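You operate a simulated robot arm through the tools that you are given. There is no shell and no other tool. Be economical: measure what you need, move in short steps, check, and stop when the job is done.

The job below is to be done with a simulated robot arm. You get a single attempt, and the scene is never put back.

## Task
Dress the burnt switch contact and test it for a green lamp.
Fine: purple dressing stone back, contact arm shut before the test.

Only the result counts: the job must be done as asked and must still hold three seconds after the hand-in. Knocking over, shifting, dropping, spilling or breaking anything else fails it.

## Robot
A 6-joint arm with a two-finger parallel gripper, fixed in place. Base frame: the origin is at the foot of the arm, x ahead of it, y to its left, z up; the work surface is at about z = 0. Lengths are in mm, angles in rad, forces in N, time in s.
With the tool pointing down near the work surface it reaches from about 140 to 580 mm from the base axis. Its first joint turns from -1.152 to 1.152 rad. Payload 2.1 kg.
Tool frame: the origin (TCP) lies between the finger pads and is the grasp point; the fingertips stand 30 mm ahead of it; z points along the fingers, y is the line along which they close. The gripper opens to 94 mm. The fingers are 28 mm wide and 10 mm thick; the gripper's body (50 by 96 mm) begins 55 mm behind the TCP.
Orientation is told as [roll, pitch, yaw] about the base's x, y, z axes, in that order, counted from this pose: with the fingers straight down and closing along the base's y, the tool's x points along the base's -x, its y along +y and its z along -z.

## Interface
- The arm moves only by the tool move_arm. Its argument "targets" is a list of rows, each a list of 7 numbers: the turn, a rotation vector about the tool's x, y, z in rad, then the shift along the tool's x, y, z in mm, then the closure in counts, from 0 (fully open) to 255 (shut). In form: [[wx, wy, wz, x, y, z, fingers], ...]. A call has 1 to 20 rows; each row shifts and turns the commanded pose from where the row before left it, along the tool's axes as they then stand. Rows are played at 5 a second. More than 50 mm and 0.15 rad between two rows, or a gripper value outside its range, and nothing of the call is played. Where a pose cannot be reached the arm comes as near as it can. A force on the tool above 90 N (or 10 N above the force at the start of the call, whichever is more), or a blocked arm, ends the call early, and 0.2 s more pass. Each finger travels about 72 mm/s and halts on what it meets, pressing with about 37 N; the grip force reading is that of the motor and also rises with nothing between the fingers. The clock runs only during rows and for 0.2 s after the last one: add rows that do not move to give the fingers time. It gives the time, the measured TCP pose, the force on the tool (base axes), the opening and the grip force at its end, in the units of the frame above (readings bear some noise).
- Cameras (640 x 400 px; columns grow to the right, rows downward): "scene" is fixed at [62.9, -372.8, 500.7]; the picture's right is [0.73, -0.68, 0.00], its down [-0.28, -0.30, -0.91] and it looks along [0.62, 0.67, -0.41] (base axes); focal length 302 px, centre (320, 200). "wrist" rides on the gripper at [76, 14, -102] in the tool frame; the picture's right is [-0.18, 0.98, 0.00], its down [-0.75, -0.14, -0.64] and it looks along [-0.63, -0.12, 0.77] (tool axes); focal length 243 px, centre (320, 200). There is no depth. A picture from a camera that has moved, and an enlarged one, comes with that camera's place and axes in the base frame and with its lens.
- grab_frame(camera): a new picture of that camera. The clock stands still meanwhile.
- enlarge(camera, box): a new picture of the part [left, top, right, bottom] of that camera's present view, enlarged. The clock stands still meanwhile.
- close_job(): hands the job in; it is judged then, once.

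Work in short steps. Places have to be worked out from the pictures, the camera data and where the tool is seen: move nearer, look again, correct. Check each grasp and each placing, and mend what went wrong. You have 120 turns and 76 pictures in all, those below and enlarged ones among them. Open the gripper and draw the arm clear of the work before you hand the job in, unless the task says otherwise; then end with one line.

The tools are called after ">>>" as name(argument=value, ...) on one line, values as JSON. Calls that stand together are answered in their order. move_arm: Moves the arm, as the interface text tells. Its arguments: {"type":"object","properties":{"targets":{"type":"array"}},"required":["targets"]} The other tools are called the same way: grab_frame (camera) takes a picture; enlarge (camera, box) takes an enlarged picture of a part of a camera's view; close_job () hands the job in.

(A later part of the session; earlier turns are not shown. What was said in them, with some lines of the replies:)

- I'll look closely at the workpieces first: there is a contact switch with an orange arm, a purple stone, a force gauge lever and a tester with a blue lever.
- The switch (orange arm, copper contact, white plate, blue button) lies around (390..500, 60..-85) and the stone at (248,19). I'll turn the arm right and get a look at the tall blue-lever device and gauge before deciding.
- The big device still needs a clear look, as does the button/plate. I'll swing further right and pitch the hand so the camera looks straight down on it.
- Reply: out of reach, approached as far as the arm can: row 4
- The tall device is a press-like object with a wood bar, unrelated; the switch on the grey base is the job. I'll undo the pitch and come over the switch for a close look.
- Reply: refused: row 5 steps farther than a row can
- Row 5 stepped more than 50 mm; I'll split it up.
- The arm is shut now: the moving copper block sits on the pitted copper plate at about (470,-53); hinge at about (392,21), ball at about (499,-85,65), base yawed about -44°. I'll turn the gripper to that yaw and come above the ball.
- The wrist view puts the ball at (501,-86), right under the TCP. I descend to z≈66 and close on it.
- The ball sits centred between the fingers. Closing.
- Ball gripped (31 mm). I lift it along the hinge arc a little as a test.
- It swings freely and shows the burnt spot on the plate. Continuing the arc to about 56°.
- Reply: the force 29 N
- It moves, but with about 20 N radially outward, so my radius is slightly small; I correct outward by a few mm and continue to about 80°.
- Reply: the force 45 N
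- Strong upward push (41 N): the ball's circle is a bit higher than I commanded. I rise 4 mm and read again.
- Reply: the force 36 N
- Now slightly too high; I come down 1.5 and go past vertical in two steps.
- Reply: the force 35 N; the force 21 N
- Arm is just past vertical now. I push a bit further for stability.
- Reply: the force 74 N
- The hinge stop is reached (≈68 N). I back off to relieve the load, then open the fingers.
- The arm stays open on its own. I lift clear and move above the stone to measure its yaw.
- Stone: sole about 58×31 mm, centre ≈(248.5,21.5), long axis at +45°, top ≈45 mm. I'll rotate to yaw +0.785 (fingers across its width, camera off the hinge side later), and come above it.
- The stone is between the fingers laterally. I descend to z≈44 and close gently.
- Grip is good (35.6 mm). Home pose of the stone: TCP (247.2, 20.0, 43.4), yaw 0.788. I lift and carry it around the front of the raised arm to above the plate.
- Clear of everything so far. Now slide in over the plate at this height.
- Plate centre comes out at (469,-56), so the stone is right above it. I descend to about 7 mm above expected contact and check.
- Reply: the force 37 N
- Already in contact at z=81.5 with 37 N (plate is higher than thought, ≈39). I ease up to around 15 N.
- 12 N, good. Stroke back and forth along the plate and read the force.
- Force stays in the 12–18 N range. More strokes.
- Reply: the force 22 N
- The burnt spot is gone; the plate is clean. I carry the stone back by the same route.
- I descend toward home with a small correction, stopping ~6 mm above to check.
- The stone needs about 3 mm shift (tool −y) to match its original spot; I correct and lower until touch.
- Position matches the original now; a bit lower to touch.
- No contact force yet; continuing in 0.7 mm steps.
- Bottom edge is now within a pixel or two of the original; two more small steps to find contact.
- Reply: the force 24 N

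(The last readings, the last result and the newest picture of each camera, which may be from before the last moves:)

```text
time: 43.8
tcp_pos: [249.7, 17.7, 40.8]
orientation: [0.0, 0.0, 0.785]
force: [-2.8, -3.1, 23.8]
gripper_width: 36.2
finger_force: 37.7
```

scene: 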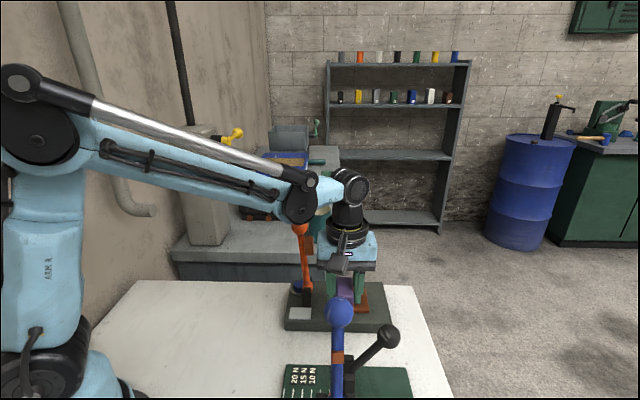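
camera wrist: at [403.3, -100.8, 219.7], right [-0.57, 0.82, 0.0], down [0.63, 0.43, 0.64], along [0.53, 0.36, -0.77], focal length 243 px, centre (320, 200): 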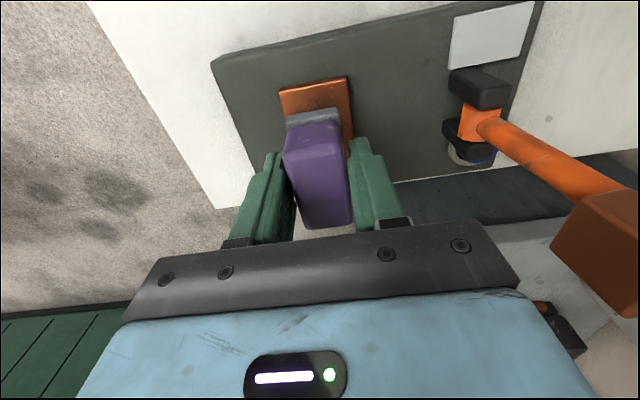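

Touchdown (24 N). Ease slightly, open, and lift away.

>>> move_arm(targets=[[0, 0, 0, 0, 0, -0.8, 255], [0, 0, 0, 0, 0, 0, 220], [0, 0, 0, 0, 0, 0, 120], [0, 0, 0, 0, 0, 0, 70], [0, 0, 0, 0, 0, 0, 60], [0, 0, 0, 0, 0, 0, 60], [0, 0, 0, 0, 0, -30, 60], [0, 0, 0, 0, 0, -45, 60], [0, 0, 0, 0, 0, -45, 60], [0, 0, 0, 0, 0, -45, 60], [0, 0, 0, 0, 0, 0, 60]])

>>> enlarge(camera="scene", box=[220, 300, 290, 370])

```text
time: 46.2
tcp_pos: [249.4, 16.2, 206.7]
orientation: [-0.001, -0.002, 0.787]
force: [0.3, -0.2, -0.7]
gripper_width: 71.9
finger_force: 0.1
```

```text
5.71 times, centred on (255, 335) of scene
camera zoom: at [62.9, -372.8, 500.7], right [0.73, -0.68, 0.0], down [-0.28, -0.3, -0.91], along [0.62, 0.67, -0.41], focal length 1723 px, centre (691, -571)
```

zoom: 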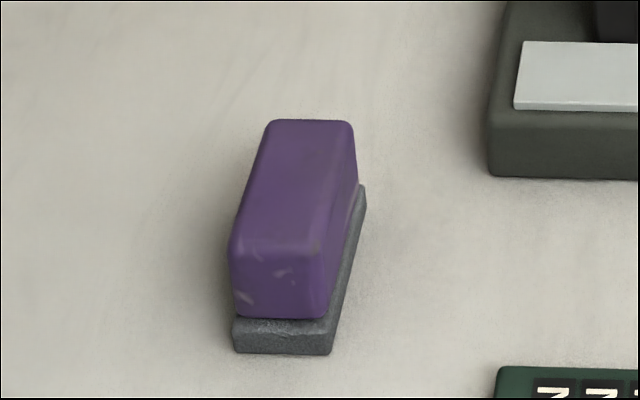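

The stone matches its original picture exactly. Now rotate back, and come above the raised ball to close the arm.

>>> move_arm(targets=[[0, 0, 0.142, 0, 0, -35, 60], [0, 0, 0.142, 0, 0, -35, 60], [0, 0, 0.142, 0, 0, -35, 60], [0, 0, 0.142, 0, 0, 0, 60], [0, 0, 0.142, 0, 0, 0, 60], [0, 0, 0.142, 0, 0, 0, 60], [0, 0, 0.142, 0, 0, 0, 60], [0, 0, 0.142, 0, 0, 0, 60], [0, 0, 0.142, 0, 0, 0, 60], [0, 0, 0.142, 0, 0, 0, 60], [0, 0, 0.142, 0, 0, 0, 60], [0, 0, 0, -30.7, 34.2, 0, 60], [0, 0, 0, -30.7, 34.2, 0, 60], [0, 0, 0, -30.7, 34.2, 0, 60], [0, 0, 0, 0, 0, 0, 60]])

>>> grab_frame(camera="wrist")

>>> enlarge(camera="scene", box=[230, 140, 430, 320])

```text
time: 49.4
tcp_pos: [387.7, 27.0, 310.3]
orientation: [0.002, 0.001, -0.778]
force: [0.4, -0.6, -0.8]
gripper_width: 71.7
finger_force: 0.2
```

```text
33 pictures are left
camera wrist: at [342.5, 88.5, 412.3], right [0.82, 0.57, 0.0], down [0.44, -0.63, 0.64], along [0.37, -0.53, -0.77], focal length 243 px, centre (320, 200)
```

wrist: 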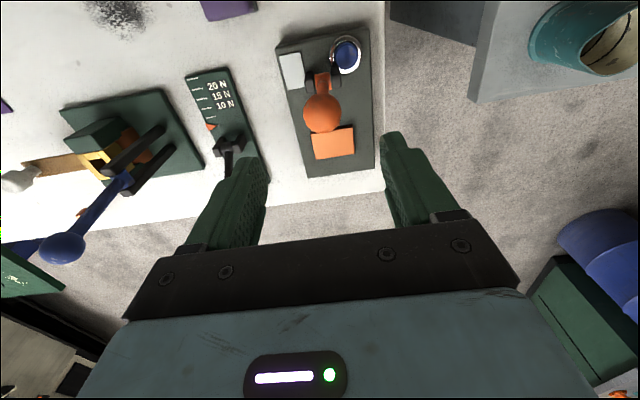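

```text
2.22 times, centred on (330, 230) of scene
camera zoom: at [62.9, -372.8, 500.7], right [0.73, -0.68, 0.0], down [-0.28, -0.3, -0.91], along [0.62, 0.67, -0.41], focal length 670 px, centre (298, 133)
```

zoom: 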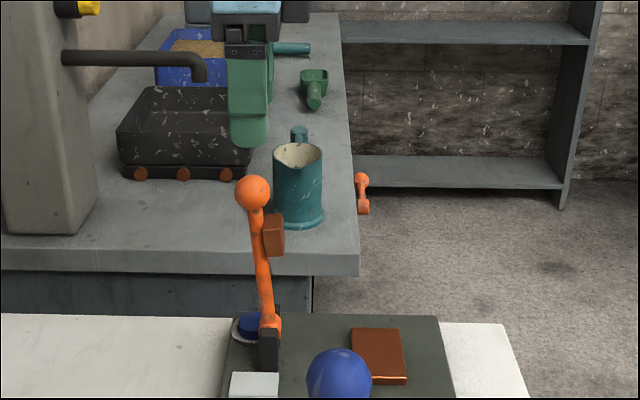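

Ball at ≈(386,29,216), nearly below the TCP. Descend 93 mm and grip it.

>>> move_arm(targets=[[0, 0, 0, 2.5, 0, 45, 60], [0, 0, 0, 0, 0, 45, 60], [0, 0, 0, 0, 0, 3, 60], [0, 0, 0, 0, 0, 0, 60]])

>>> enlarge(camera="scene", box=[250, 190, 430, 320])

>>> grab_frame(camera="wrist")

```text
time: 50.4
tcp_pos: [385.1, 27.3, 217.6]
orientation: [0.001, 0.0, -0.778]
force: [-0.5, -1.0, 0.2]
gripper_width: 71.9
finger_force: 0.0
```

```text
3.08 times, centred on (340, 255) of scene
camera zoom: at [62.9, -372.8, 500.7], right [0.73, -0.68, 0.0], down [-0.28, -0.3, -0.91], along [0.62, 0.67, -0.41], focal length 928 px, centre (258, 31)
```

zoom: 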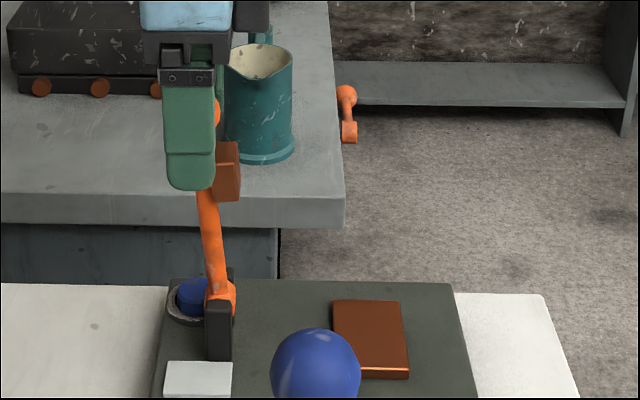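

```text
30 pictures are left
camera wrist: at [340.5, 90.2, 320.0], right [0.82, 0.57, 0.0], down [0.44, -0.63, 0.64], along [0.37, -0.53, -0.77], focal length 243 px, centre (320, 200)
```

wrist: 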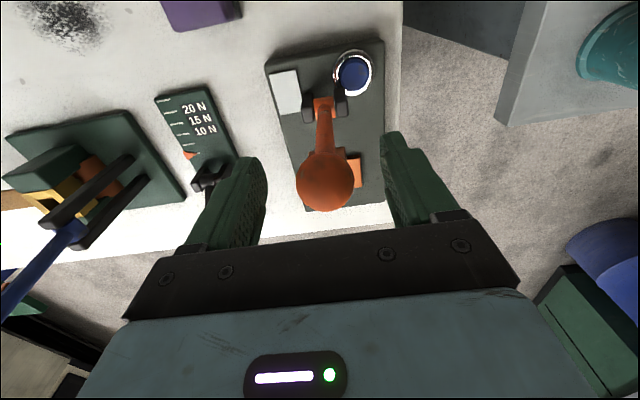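

Combining both views the ball is near (388,27,211): I lower 6 mm, shift 2 mm outward, then close.

>>> move_arm(targets=[[0, 0, 0, -2.5, 1, 6, 60], [0, 0, 0, 0, 0, 0, 120], [0, 0, 0, 0, 0, 0, 160], [0, 0, 0, 0, 0, 0, 200], [0, 0, 0, 0, 0, 0, 255], [0, 0, 0, 0, 0, 0, 255]])

```text
time: 51.8
tcp_pos: [388.4, 28.3, 212.6]
orientation: [0.008, 0.0, -0.775]
force: [20.4, 23.9, -2.2]
gripper_width: 31.1
finger_force: 45.3
```

Gripped, with ~31 N sideways; I correct +y 1.7 mm and start the closing arc in a short step.

>>> move_arm(targets=[[0, 0, 0, 0, 1.7, 0, 255], [0, 0, 0, -10.7, 0, 0, 255], [0, 0, 0, -10.7, 0, 0.4, 255], [0, 0, 0, 0, 0, 0, 255]])

```text
time: 52.8
tcp_pos: [403.2, 13.4, 211.0]
orientation: [0.005, 0.003, -0.777]
force: [7.8, 20.1, 7.2]
gripper_width: 31.1
finger_force: 44.8
```

>>> move_arm(targets=[[0, 0, 0, 0, 1, 0, 255], [0, 0, 0, -21.1, 0, 3.3, 255], [0, 0, 0, -20.5, 0, 6.3, 255], [0, 0, 0, 0, 0, 0, 255]])

```text
time: 53.8
tcp_pos: [433.1, -15.4, 201.2]
orientation: [-0.003, 0.002, -0.778]
force: [-19.2, -3.8, -11.1]
gripper_width: 31.1
finger_force: 46.0
```

>>> move_arm(targets=[[0, 0, 0, 0.5, -0.8, 0.5, 255], [0, 0, 0, -19.4, 0, 9.1, 255], [0, 0, 0, -18, 0, 11.7, 255], [0, 0, 0, 0, 0, 0, 255]])

>>> enlarge(camera="scene", box=[270, 190, 450, 320])

```text
time: 54.8
tcp_pos: [458.5, -42.3, 180.6]
orientation: [-0.003, 0.005, -0.777]
force: [-18.8, -8.6, 3.0]
gripper_width: 31.0
finger_force: 44.9
```

```text
3.08 times, centred on (360, 255) of scene
camera zoom: at [62.9, -372.9, 500.7], right [0.73, -0.68, 0.0], down [-0.28, -0.3, -0.91], along [0.62, 0.67, -0.41], focal length 928 px, centre (197, 31)
```

zoom: 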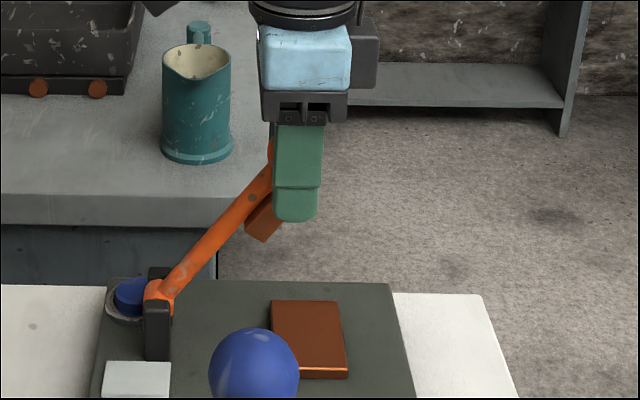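

>>> move_arm(targets=[[0, 0, 0, 0.5, -0.9, 0, 255], [0, 0, 0, -16.2, 0, 14, 255], [0, 0, 0, -14, 0, 16.2, 255], [0, 0, 0, -11.7, 0, 18, 255], [0, 0, 0, 0, 0, 0, 255]])

```text
time: 56.0
tcp_pos: [489.7, -70.3, 130.5]
orientation: [0.0, 0.001, -0.775]
force: [-10.1, -10.0, 8.1]
gripper_width: 31.1
finger_force: 44.8
```

>>> move_arm(targets=[[0, 0, 0, 0.5, -0.7, 0, 255], [0, 0, 0, -9.1, 0, 19.4, 255], [0, 0, 0, -6.3, 0, 20.5, 255], [0, 0, 0, 0, 0, 0, 255]])

>>> enlarge(camera="scene", box=[270, 220, 450, 350])

```text
time: 57.0
tcp_pos: [499.0, -82.3, 91.7]
orientation: [0.002, 0.0, -0.775]
force: [-0.2, 0.5, 7.7]
gripper_width: 30.6
finger_force: 44.8
```

```text
3.08 times, centred on (360, 285) of scene
camera zoom: at [62.9, -372.8, 500.7], right [0.73, -0.68, 0.0], down [-0.28, -0.3, -0.91], along [0.62, 0.67, -0.41], focal length 928 px, centre (197, -62)
```

zoom: 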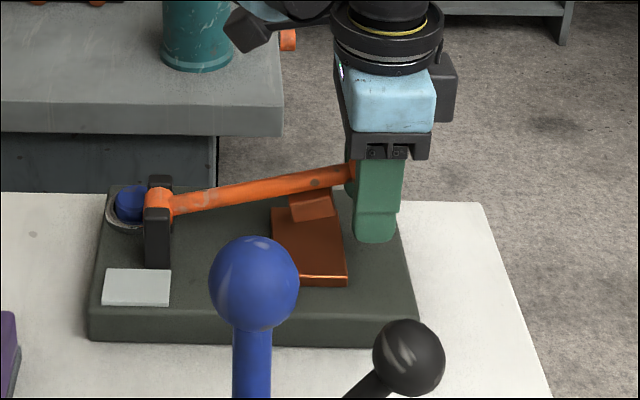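

Fingers sit ~10 mm below ball centre, so I close most of the way (to z≈72), keeping the tips off the base, then I will release and press the ball down from above.

>>> move_arm(targets=[[0, 0, 0, -2, 0, 10, 255], [0, 0, 0, -1, 0, 9, 255], [0, 0, 0, 0, 0, 0, 255]])

>>> enlarge(camera="scene", box=[270, 220, 450, 350])

```text
time: 57.8
tcp_pos: [500.8, -83.6, 72.1]
orientation: [0.005, 0.0, -0.778]
force: [8.6, 4.8, 7.7]
gripper_width: 31.0
finger_force: 44.9
```

```text
3.08 times, centred on (360, 285) of scene
camera zoom: at [62.9, -372.8, 500.7], right [0.73, -0.68, 0.0], down [-0.28, -0.3, -0.91], along [0.62, 0.67, -0.41], focal length 928 px, centre (197, -62)
```

zoom: 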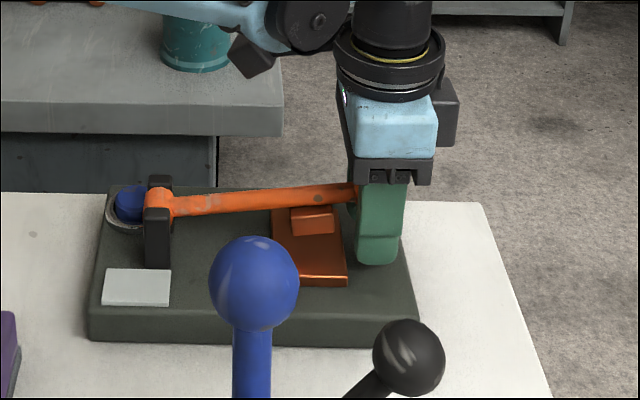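

Another 5 mm (tips at the earlier safe height), then open.

>>> move_arm(targets=[[0, 0, 0, 0, 0, 5, 255], [0, 0, 0, 0, 0, 0, 255], [0, 0, 0, 0, 0, 0, 180], [0, 0, 0, 0, 0, 0, 120], [0, 0, 0, 0, 0, 0, 70], [0, 0, 0, 0, 0, 0, 70], [0, 0, 0, 0, 0, 0, 70]])

>>> enlarge(camera="scene", box=[270, 220, 450, 350])

```text
time: 59.4
tcp_pos: [500.5, -85.5, 68.6]
orientation: [0.002, 0.001, -0.777]
force: [-0.2, -0.7, 0.0]
gripper_width: 68.1
finger_force: 0.1
```

```text
3.08 times, centred on (360, 285) of scene
camera zoom: at [62.9, -372.8, 500.7], right [0.73, -0.68, 0.0], down [-0.28, -0.3, -0.91], along [0.62, 0.67, -0.41], focal length 928 px, centre (197, -62)
```

zoom: 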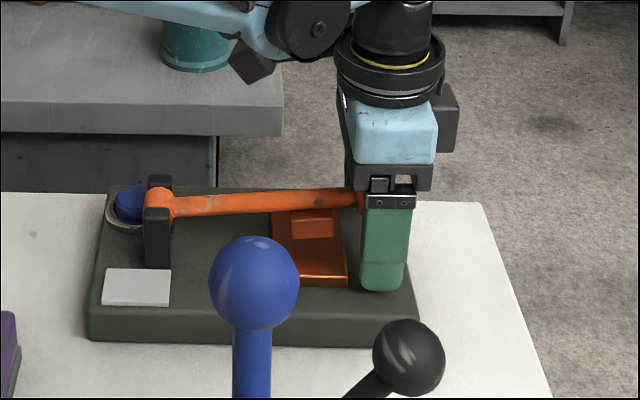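

Arm is a few degrees from shut. I lift off, close the fingers, and press on the ball from above.

>>> move_arm(targets=[[0, 0, 0, 0, 0, -40, 70], [0, 0, 0, 0, 0, -30, 70], [0, 0, 0, 0, 0, 0, 160], [0, 0, 0, 0, 0, 0, 255], [0, 0, 0, 0, 0, 0, 255], [0, 0, 0, 0, 0, 0, 255]])

>>> grab_frame(camera="wrist")

```text
time: 60.8
tcp_pos: [500.8, -85.9, 136.7]
orientation: [0.001, 0.001, -0.777]
force: [0.1, -0.4, 0.0]
gripper_width: 0.1
finger_force: 32.9
```

```text
25 pictures are left
camera wrist: at [454.8, -22.7, 238.4], right [0.82, 0.57, 0.0], down [0.44, -0.63, 0.64], along [0.37, -0.53, -0.77], focal length 243 px, centre (320, 200)
```

wrist: 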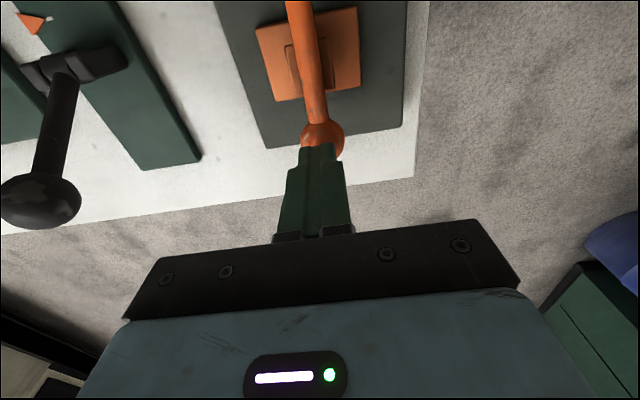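

>>> move_arm(targets=[[0, 0, 0, 0, 0, 14, 255], [0, 0, 0, 0, 0, 4, 255], [0, 0, 0, 0, 0, 3, 255], [0, 0, 0, 0, 0, 0, 255]])

```text
time: 61.8
tcp_pos: [501.7, -83.9, 116.6]
orientation: [0.0, 0.0, -0.778]
force: [0.5, 0.6, -0.1]
gripper_width: 0.3
finger_force: 33.1
```

>>> move_arm(targets=[[0, 0, 0, 0, 0, 2, 255], [0, 0, 0, 0, 0, 2, 255], [0, 0, 0, 0, 0, 0, 255]])

>>> enlarge(camera="scene", box=[270, 220, 450, 350])

```text
time: 62.6
tcp_pos: [500.9, -84.5, 113.6]
orientation: [0.001, -0.001, -0.776]
force: [0.1, -0.8, -0.3]
gripper_width: 0.0
finger_force: 33.8
```

```text
3.08 times, centred on (360, 285) of scene
camera zoom: at [62.9, -372.8, 500.7], right [0.73, -0.68, 0.0], down [-0.28, -0.3, -0.91], along [0.62, 0.67, -0.41], focal length 928 px, centre (197, -62)
```

zoom: 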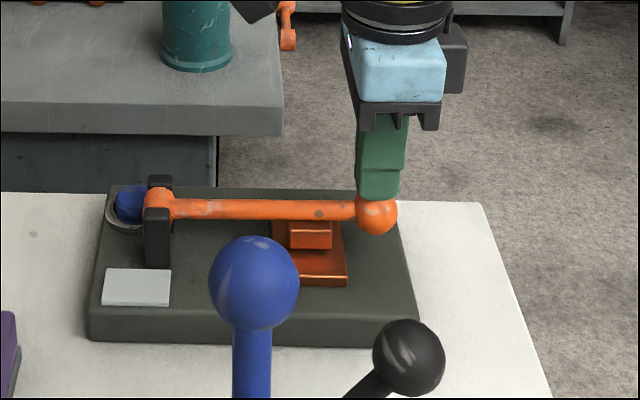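

Nearly shut; press on until a firm contact force shows.

>>> move_arm(targets=[[0, 0, 0, 0, 0, 2, 255], [0, 0, 0, 0, 0, 0, 255]])

```text
time: 63.2
tcp_pos: [501.6, -84.1, 111.2]
orientation: [0.0, 0.001, -0.776]
force: [0.8, -0.7, -0.3]
gripper_width: 0.1
finger_force: 32.7
```

>>> move_arm(targets=[[0, 0, 0, 0, 0, 1.5, 255], [0, 0, 0, 0, 0, 0, 255]])

```text
time: 63.8
tcp_pos: [500.8, -84.6, 110.8]
orientation: [0.003, 0.0, -0.777]
force: [1.6, 0.9, 14.0]
gripper_width: 0.2
finger_force: 33.0
```

>>> move_arm(targets=[[0, 0, 0, 0, 0, 1, 255], [0, 0, 0, 0, 0, 0, 255]])

>>> enlarge(camera="scene", box=[270, 270, 410, 350])

```text
time: 64.4
tcp_pos: [501.5, -84.6, 110.8]
orientation: [0.001, 0.002, -0.777]
force: [-4.0, 1.7, 31.5]
gripper_width: 0.0
finger_force: 33.1
```

```text
4.57 times, centred on (340, 310) of scene
camera zoom: at [62.7, -372.8, 500.7], right [0.73, -0.68, 0.0], down [-0.28, -0.3, -0.91], along [0.63, 0.67, -0.41], focal length 1378 px, centre (229, -303)
```

zoom: 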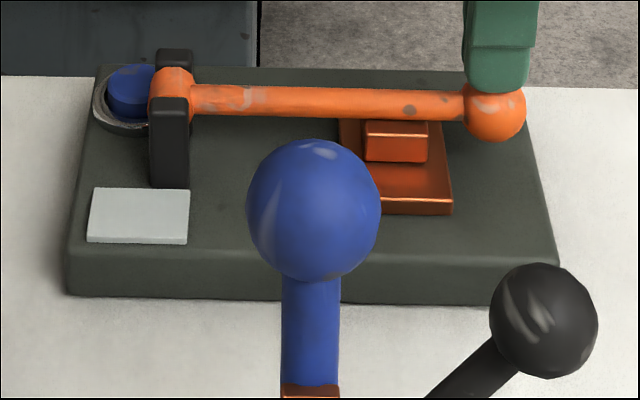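

Arm is shut, identical to its first picture. I lift and go above the blue button with closed fingers.

>>> move_arm(targets=[[0, 0, 0, 0, 0, -40, 255], [0, 0, 0, 0, 0, -30, 255], [0, 0, 0, 43, 8, 0, 255], [0, 0, 0, 43, 8, 0, 255], [0, 0, 0, 43, 8, 0, 255], [0, 0, 0, 42.5, 9, 0, 255], [0, 0, 0, 0, 0, 0, 255]])

>>> grab_frame(camera="wrist")

>>> enlarge(camera="scene", box=[260, 220, 400, 340])

```text
time: 66.0
tcp_pos: [399.3, 59.1, 178.6]
orientation: [0.001, 0.002, -0.776]
force: [0.3, 0.6, -0.6]
gripper_width: 0.2
finger_force: 32.9
```

```text
22 pictures are left
camera wrist: at [355.7, 121.7, 280.0], right [0.82, 0.57, 0.0], down [0.44, -0.63, 0.64], along [0.37, -0.53, -0.77], focal length 243 px, centre (320, 200)
```

wrist: 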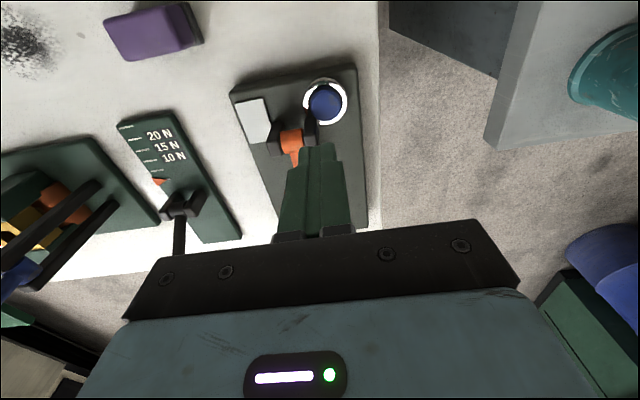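

```text
3.33 times, centred on (330, 280) of scene
camera zoom: at [62.9, -372.8, 500.7], right [0.73, -0.68, 0.0], down [-0.28, -0.3, -0.91], along [0.62, 0.67, -0.41], focal length 1005 px, centre (287, -67)
```

zoom: 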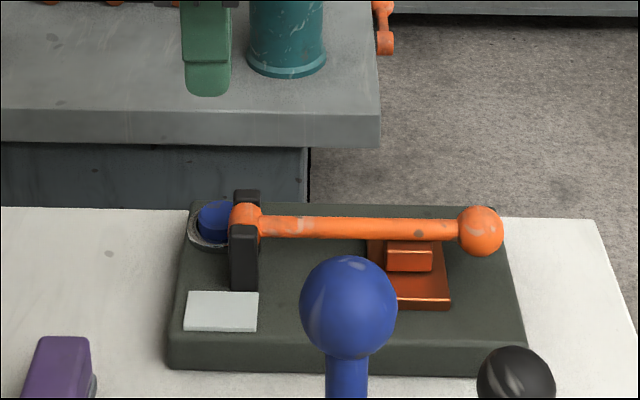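

Button centre ≈(403,61,45); I press slightly to its outer side to clear the hinge post. Descend to ~10 mm above.

>>> move_arm(targets=[[0, 0, 0, 1.6, 7, 30, 255], [0, 0, 0, 0, 0, 30, 255], [0, 0, 0, 0, 0, 26, 255], [0, 0, 0, 0, 0, 0, 255]])

>>> grab_frame(camera="wrist")

>>> enlarge(camera="scene", box=[260, 240, 380, 340])

```text
time: 67.0
tcp_pos: [407.2, 67.5, 93.0]
orientation: [0.001, 0.001, -0.775]
force: [-0.1, -0.5, 0.3]
gripper_width: 0.4
finger_force: 32.7
```

```text
20 pictures are left
camera wrist: at [360.7, 129.4, 195.0], right [0.82, 0.57, 0.0], down [0.44, -0.63, 0.64], along [0.37, -0.53, -0.77], focal length 243 px, centre (320, 200)
```

wrist: 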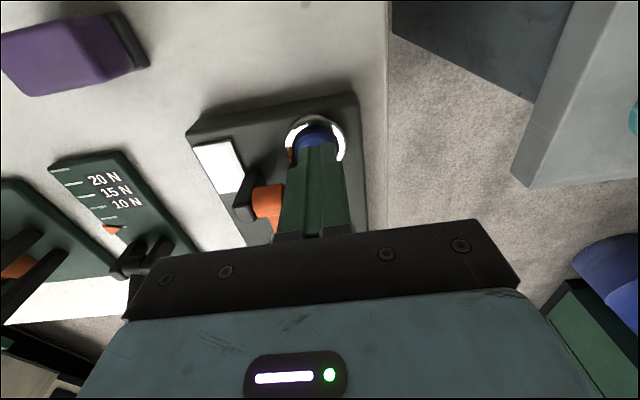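

```text
4.00 times, centred on (320, 290) of scene
camera zoom: at [62.9, -372.8, 500.7], right [0.73, -0.68, 0.0], down [-0.28, -0.3, -0.91], along [0.62, 0.67, -0.41], focal length 1206 px, centre (320, -160)
```

zoom: 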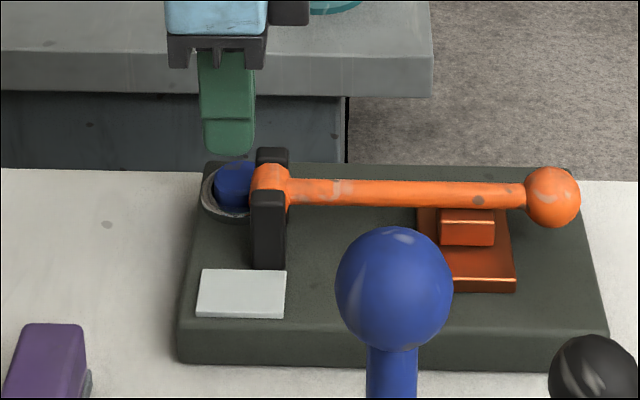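

Fingers are above the button, clear of the post. I shift 3 mm back toward centre and press down in small steps.

>>> move_arm(targets=[[0, 0, 0, 0, -3, 6, 255], [0, 0, 0, 0, 0, 4, 255], [0, 0, 0, 0, 0, 0, 255]])

```text
time: 67.8
tcp_pos: [402.7, 64.1, 83.1]
orientation: [0.003, 0.0, -0.779]
force: [0.2, -0.3, -0.1]
gripper_width: 0.0
finger_force: 32.7
```

>>> move_arm(targets=[[0, 0, 0, 0, 0, 3, 255], [0, 0, 0, 0, 0, 2, 255], [0, 0, 0, 0, 0, 0, 255]])

```text
time: 68.6
tcp_pos: [403.4, 63.5, 78.8]
orientation: [0.002, 0.0, -0.778]
force: [0.8, 0.8, 0.1]
gripper_width: 0.0
finger_force: 32.8
```

>>> move_arm(targets=[[0, 0, 0, 0, 0, 2, 255], [0, 0, 0, 0, 0, 0, 255]])

>>> enlarge(camera="scene", box=[260, 240, 380, 340])

```text
time: 69.2
tcp_pos: [403.0, 63.2, 75.8]
orientation: [0.002, 0.001, -0.776]
force: [-0.4, 0.9, 0.5]
gripper_width: 0.1
finger_force: 32.9
```

```text
4.00 times, centred on (320, 290) of scene
camera zoom: at [62.9, -372.8, 500.7], right [0.73, -0.68, 0.0], down [-0.28, -0.3, -0.91], along [0.62, 0.67, -0.41], focal length 1206 px, centre (320, -160)
```

zoom: 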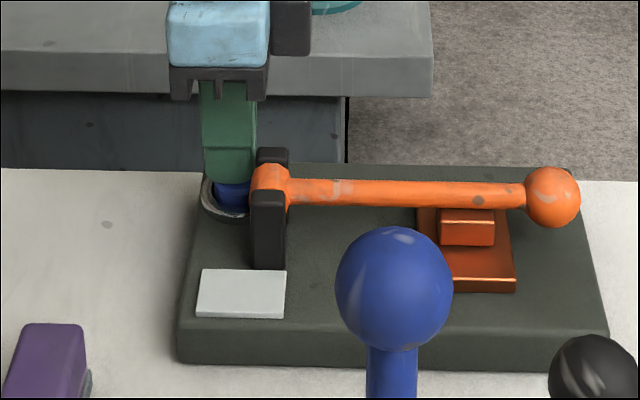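

Very close to (or touching) the button; press further in 1.5 mm steps.

>>> move_arm(targets=[[0, 0, 0, 0, 0, 1.5, 255], [0, 0, 0, 0, 0, 0, 255]])

```text
time: 69.8
tcp_pos: [402.7, 62.9, 74.4]
orientation: [0.001, -0.001, -0.778]
force: [0.4, 0.5, 0.2]
gripper_width: 0.0
finger_force: 33.2
```

>>> move_arm(targets=[[0, 0, 0, 0, 0, 2, 255], [0, 0, 0, 0, 0, 0, 255]])

```text
time: 70.4
tcp_pos: [403.6, 63.8, 73.0]
orientation: [0.001, -0.001, -0.775]
force: [-0.2, -0.4, 1.2]
gripper_width: 0.0
finger_force: 33.0
```

>>> move_arm(targets=[[0, 0, 0, 0, 0, 2, 255], [0, 0, 0, 0, 0, 0, 255], [0, 0, 0, 0, 0, 0, 255]])

>>> enlarge(camera="scene", box=[260, 240, 380, 340])

```text
time: 71.2
tcp_pos: [402.9, 62.8, 71.0]
orientation: [0.002, -0.003, -0.779]
force: [-0.8, 1.3, 2.4]
gripper_width: 0.1
finger_force: 32.9
```

```text
4.00 times, centred on (320, 290) of scene
camera zoom: at [62.9, -372.8, 500.7], right [0.73, -0.68, 0.0], down [-0.28, -0.3, -0.91], along [0.62, 0.67, -0.41], focal length 1206 px, centre (320, -160)
```

zoom: 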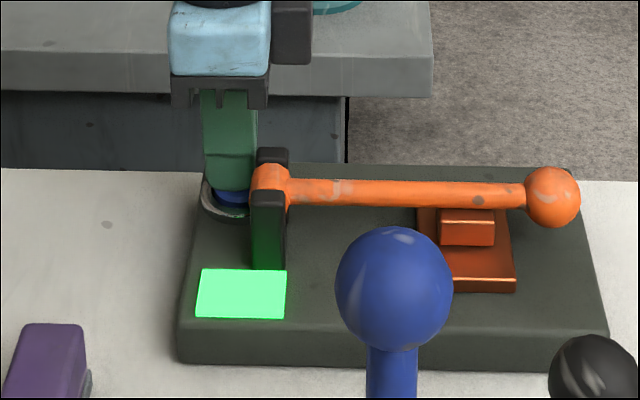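

The lamp is green. I release the button by lifting straight up, retreat and open, then check.

>>> move_arm(targets=[[0, 0, 0, 0, 0, 0, 255], [0, 0, 0, 0, 0, 0, 255], [0, 0, 0, 0, 0, -20, 255], [0, 0, 0, 0, 0, -45, 255], [0, 0, 0, 0, 0, -45, 255], [0, 0, 0, 0, 0, -45, 255], [0, 0, 0, 0, 0, 0, 120], [0, 0, 0, 25, -25, -20, 0], [0, 0, 0, 25, -25, -20, 0], [0, 0, 0, 25, -25, 0, 0], [0, 0, 0, 0, 0, 0, 0], [0, 0, 0, 0, 0, 0, 0]])

>>> grab_frame(camera="scene")

>>> enlarge(camera="scene", box=[220, 260, 420, 400])

```text
time: 73.8
tcp_pos: [297.6, 60.9, 266.9]
orientation: [0.001, 0.001, -0.778]
force: [0.2, -0.2, -1.0]
gripper_width: 94.3
finger_force: 0.1
```

```text
16 pictures are left
```

scene: 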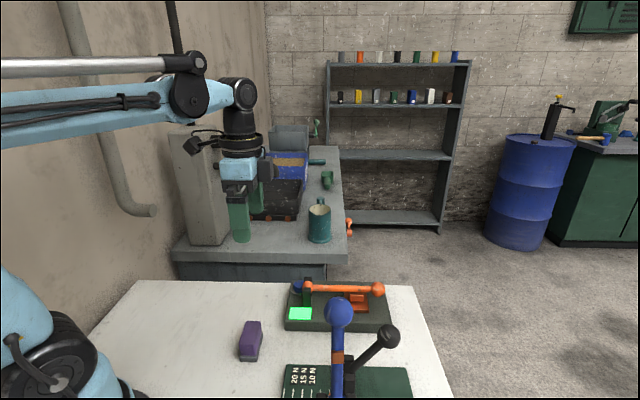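

```text
2.86 times, centred on (320, 330) of scene
camera zoom: at [62.9, -372.8, 500.7], right [0.73, -0.68, 0.0], down [-0.28, -0.3, -0.91], along [0.62, 0.67, -0.41], focal length 862 px, centre (320, -171)
```

zoom: 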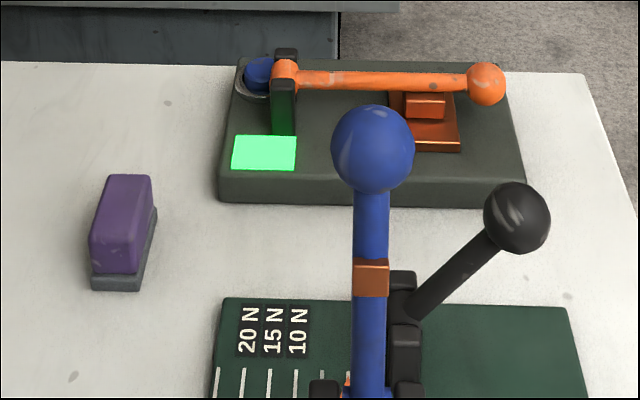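

The lamp stays green, the contact arm is shut, the stone is back in place and the gripper is open and clear. Handing in.

>>> close_job()

```text
The job is handed in.
```

The burnt contact is dressed clean, the purple stone is back where it started, the contact arm was shut before the test, and the lamp tested green and was still green at my last look before hand-in.
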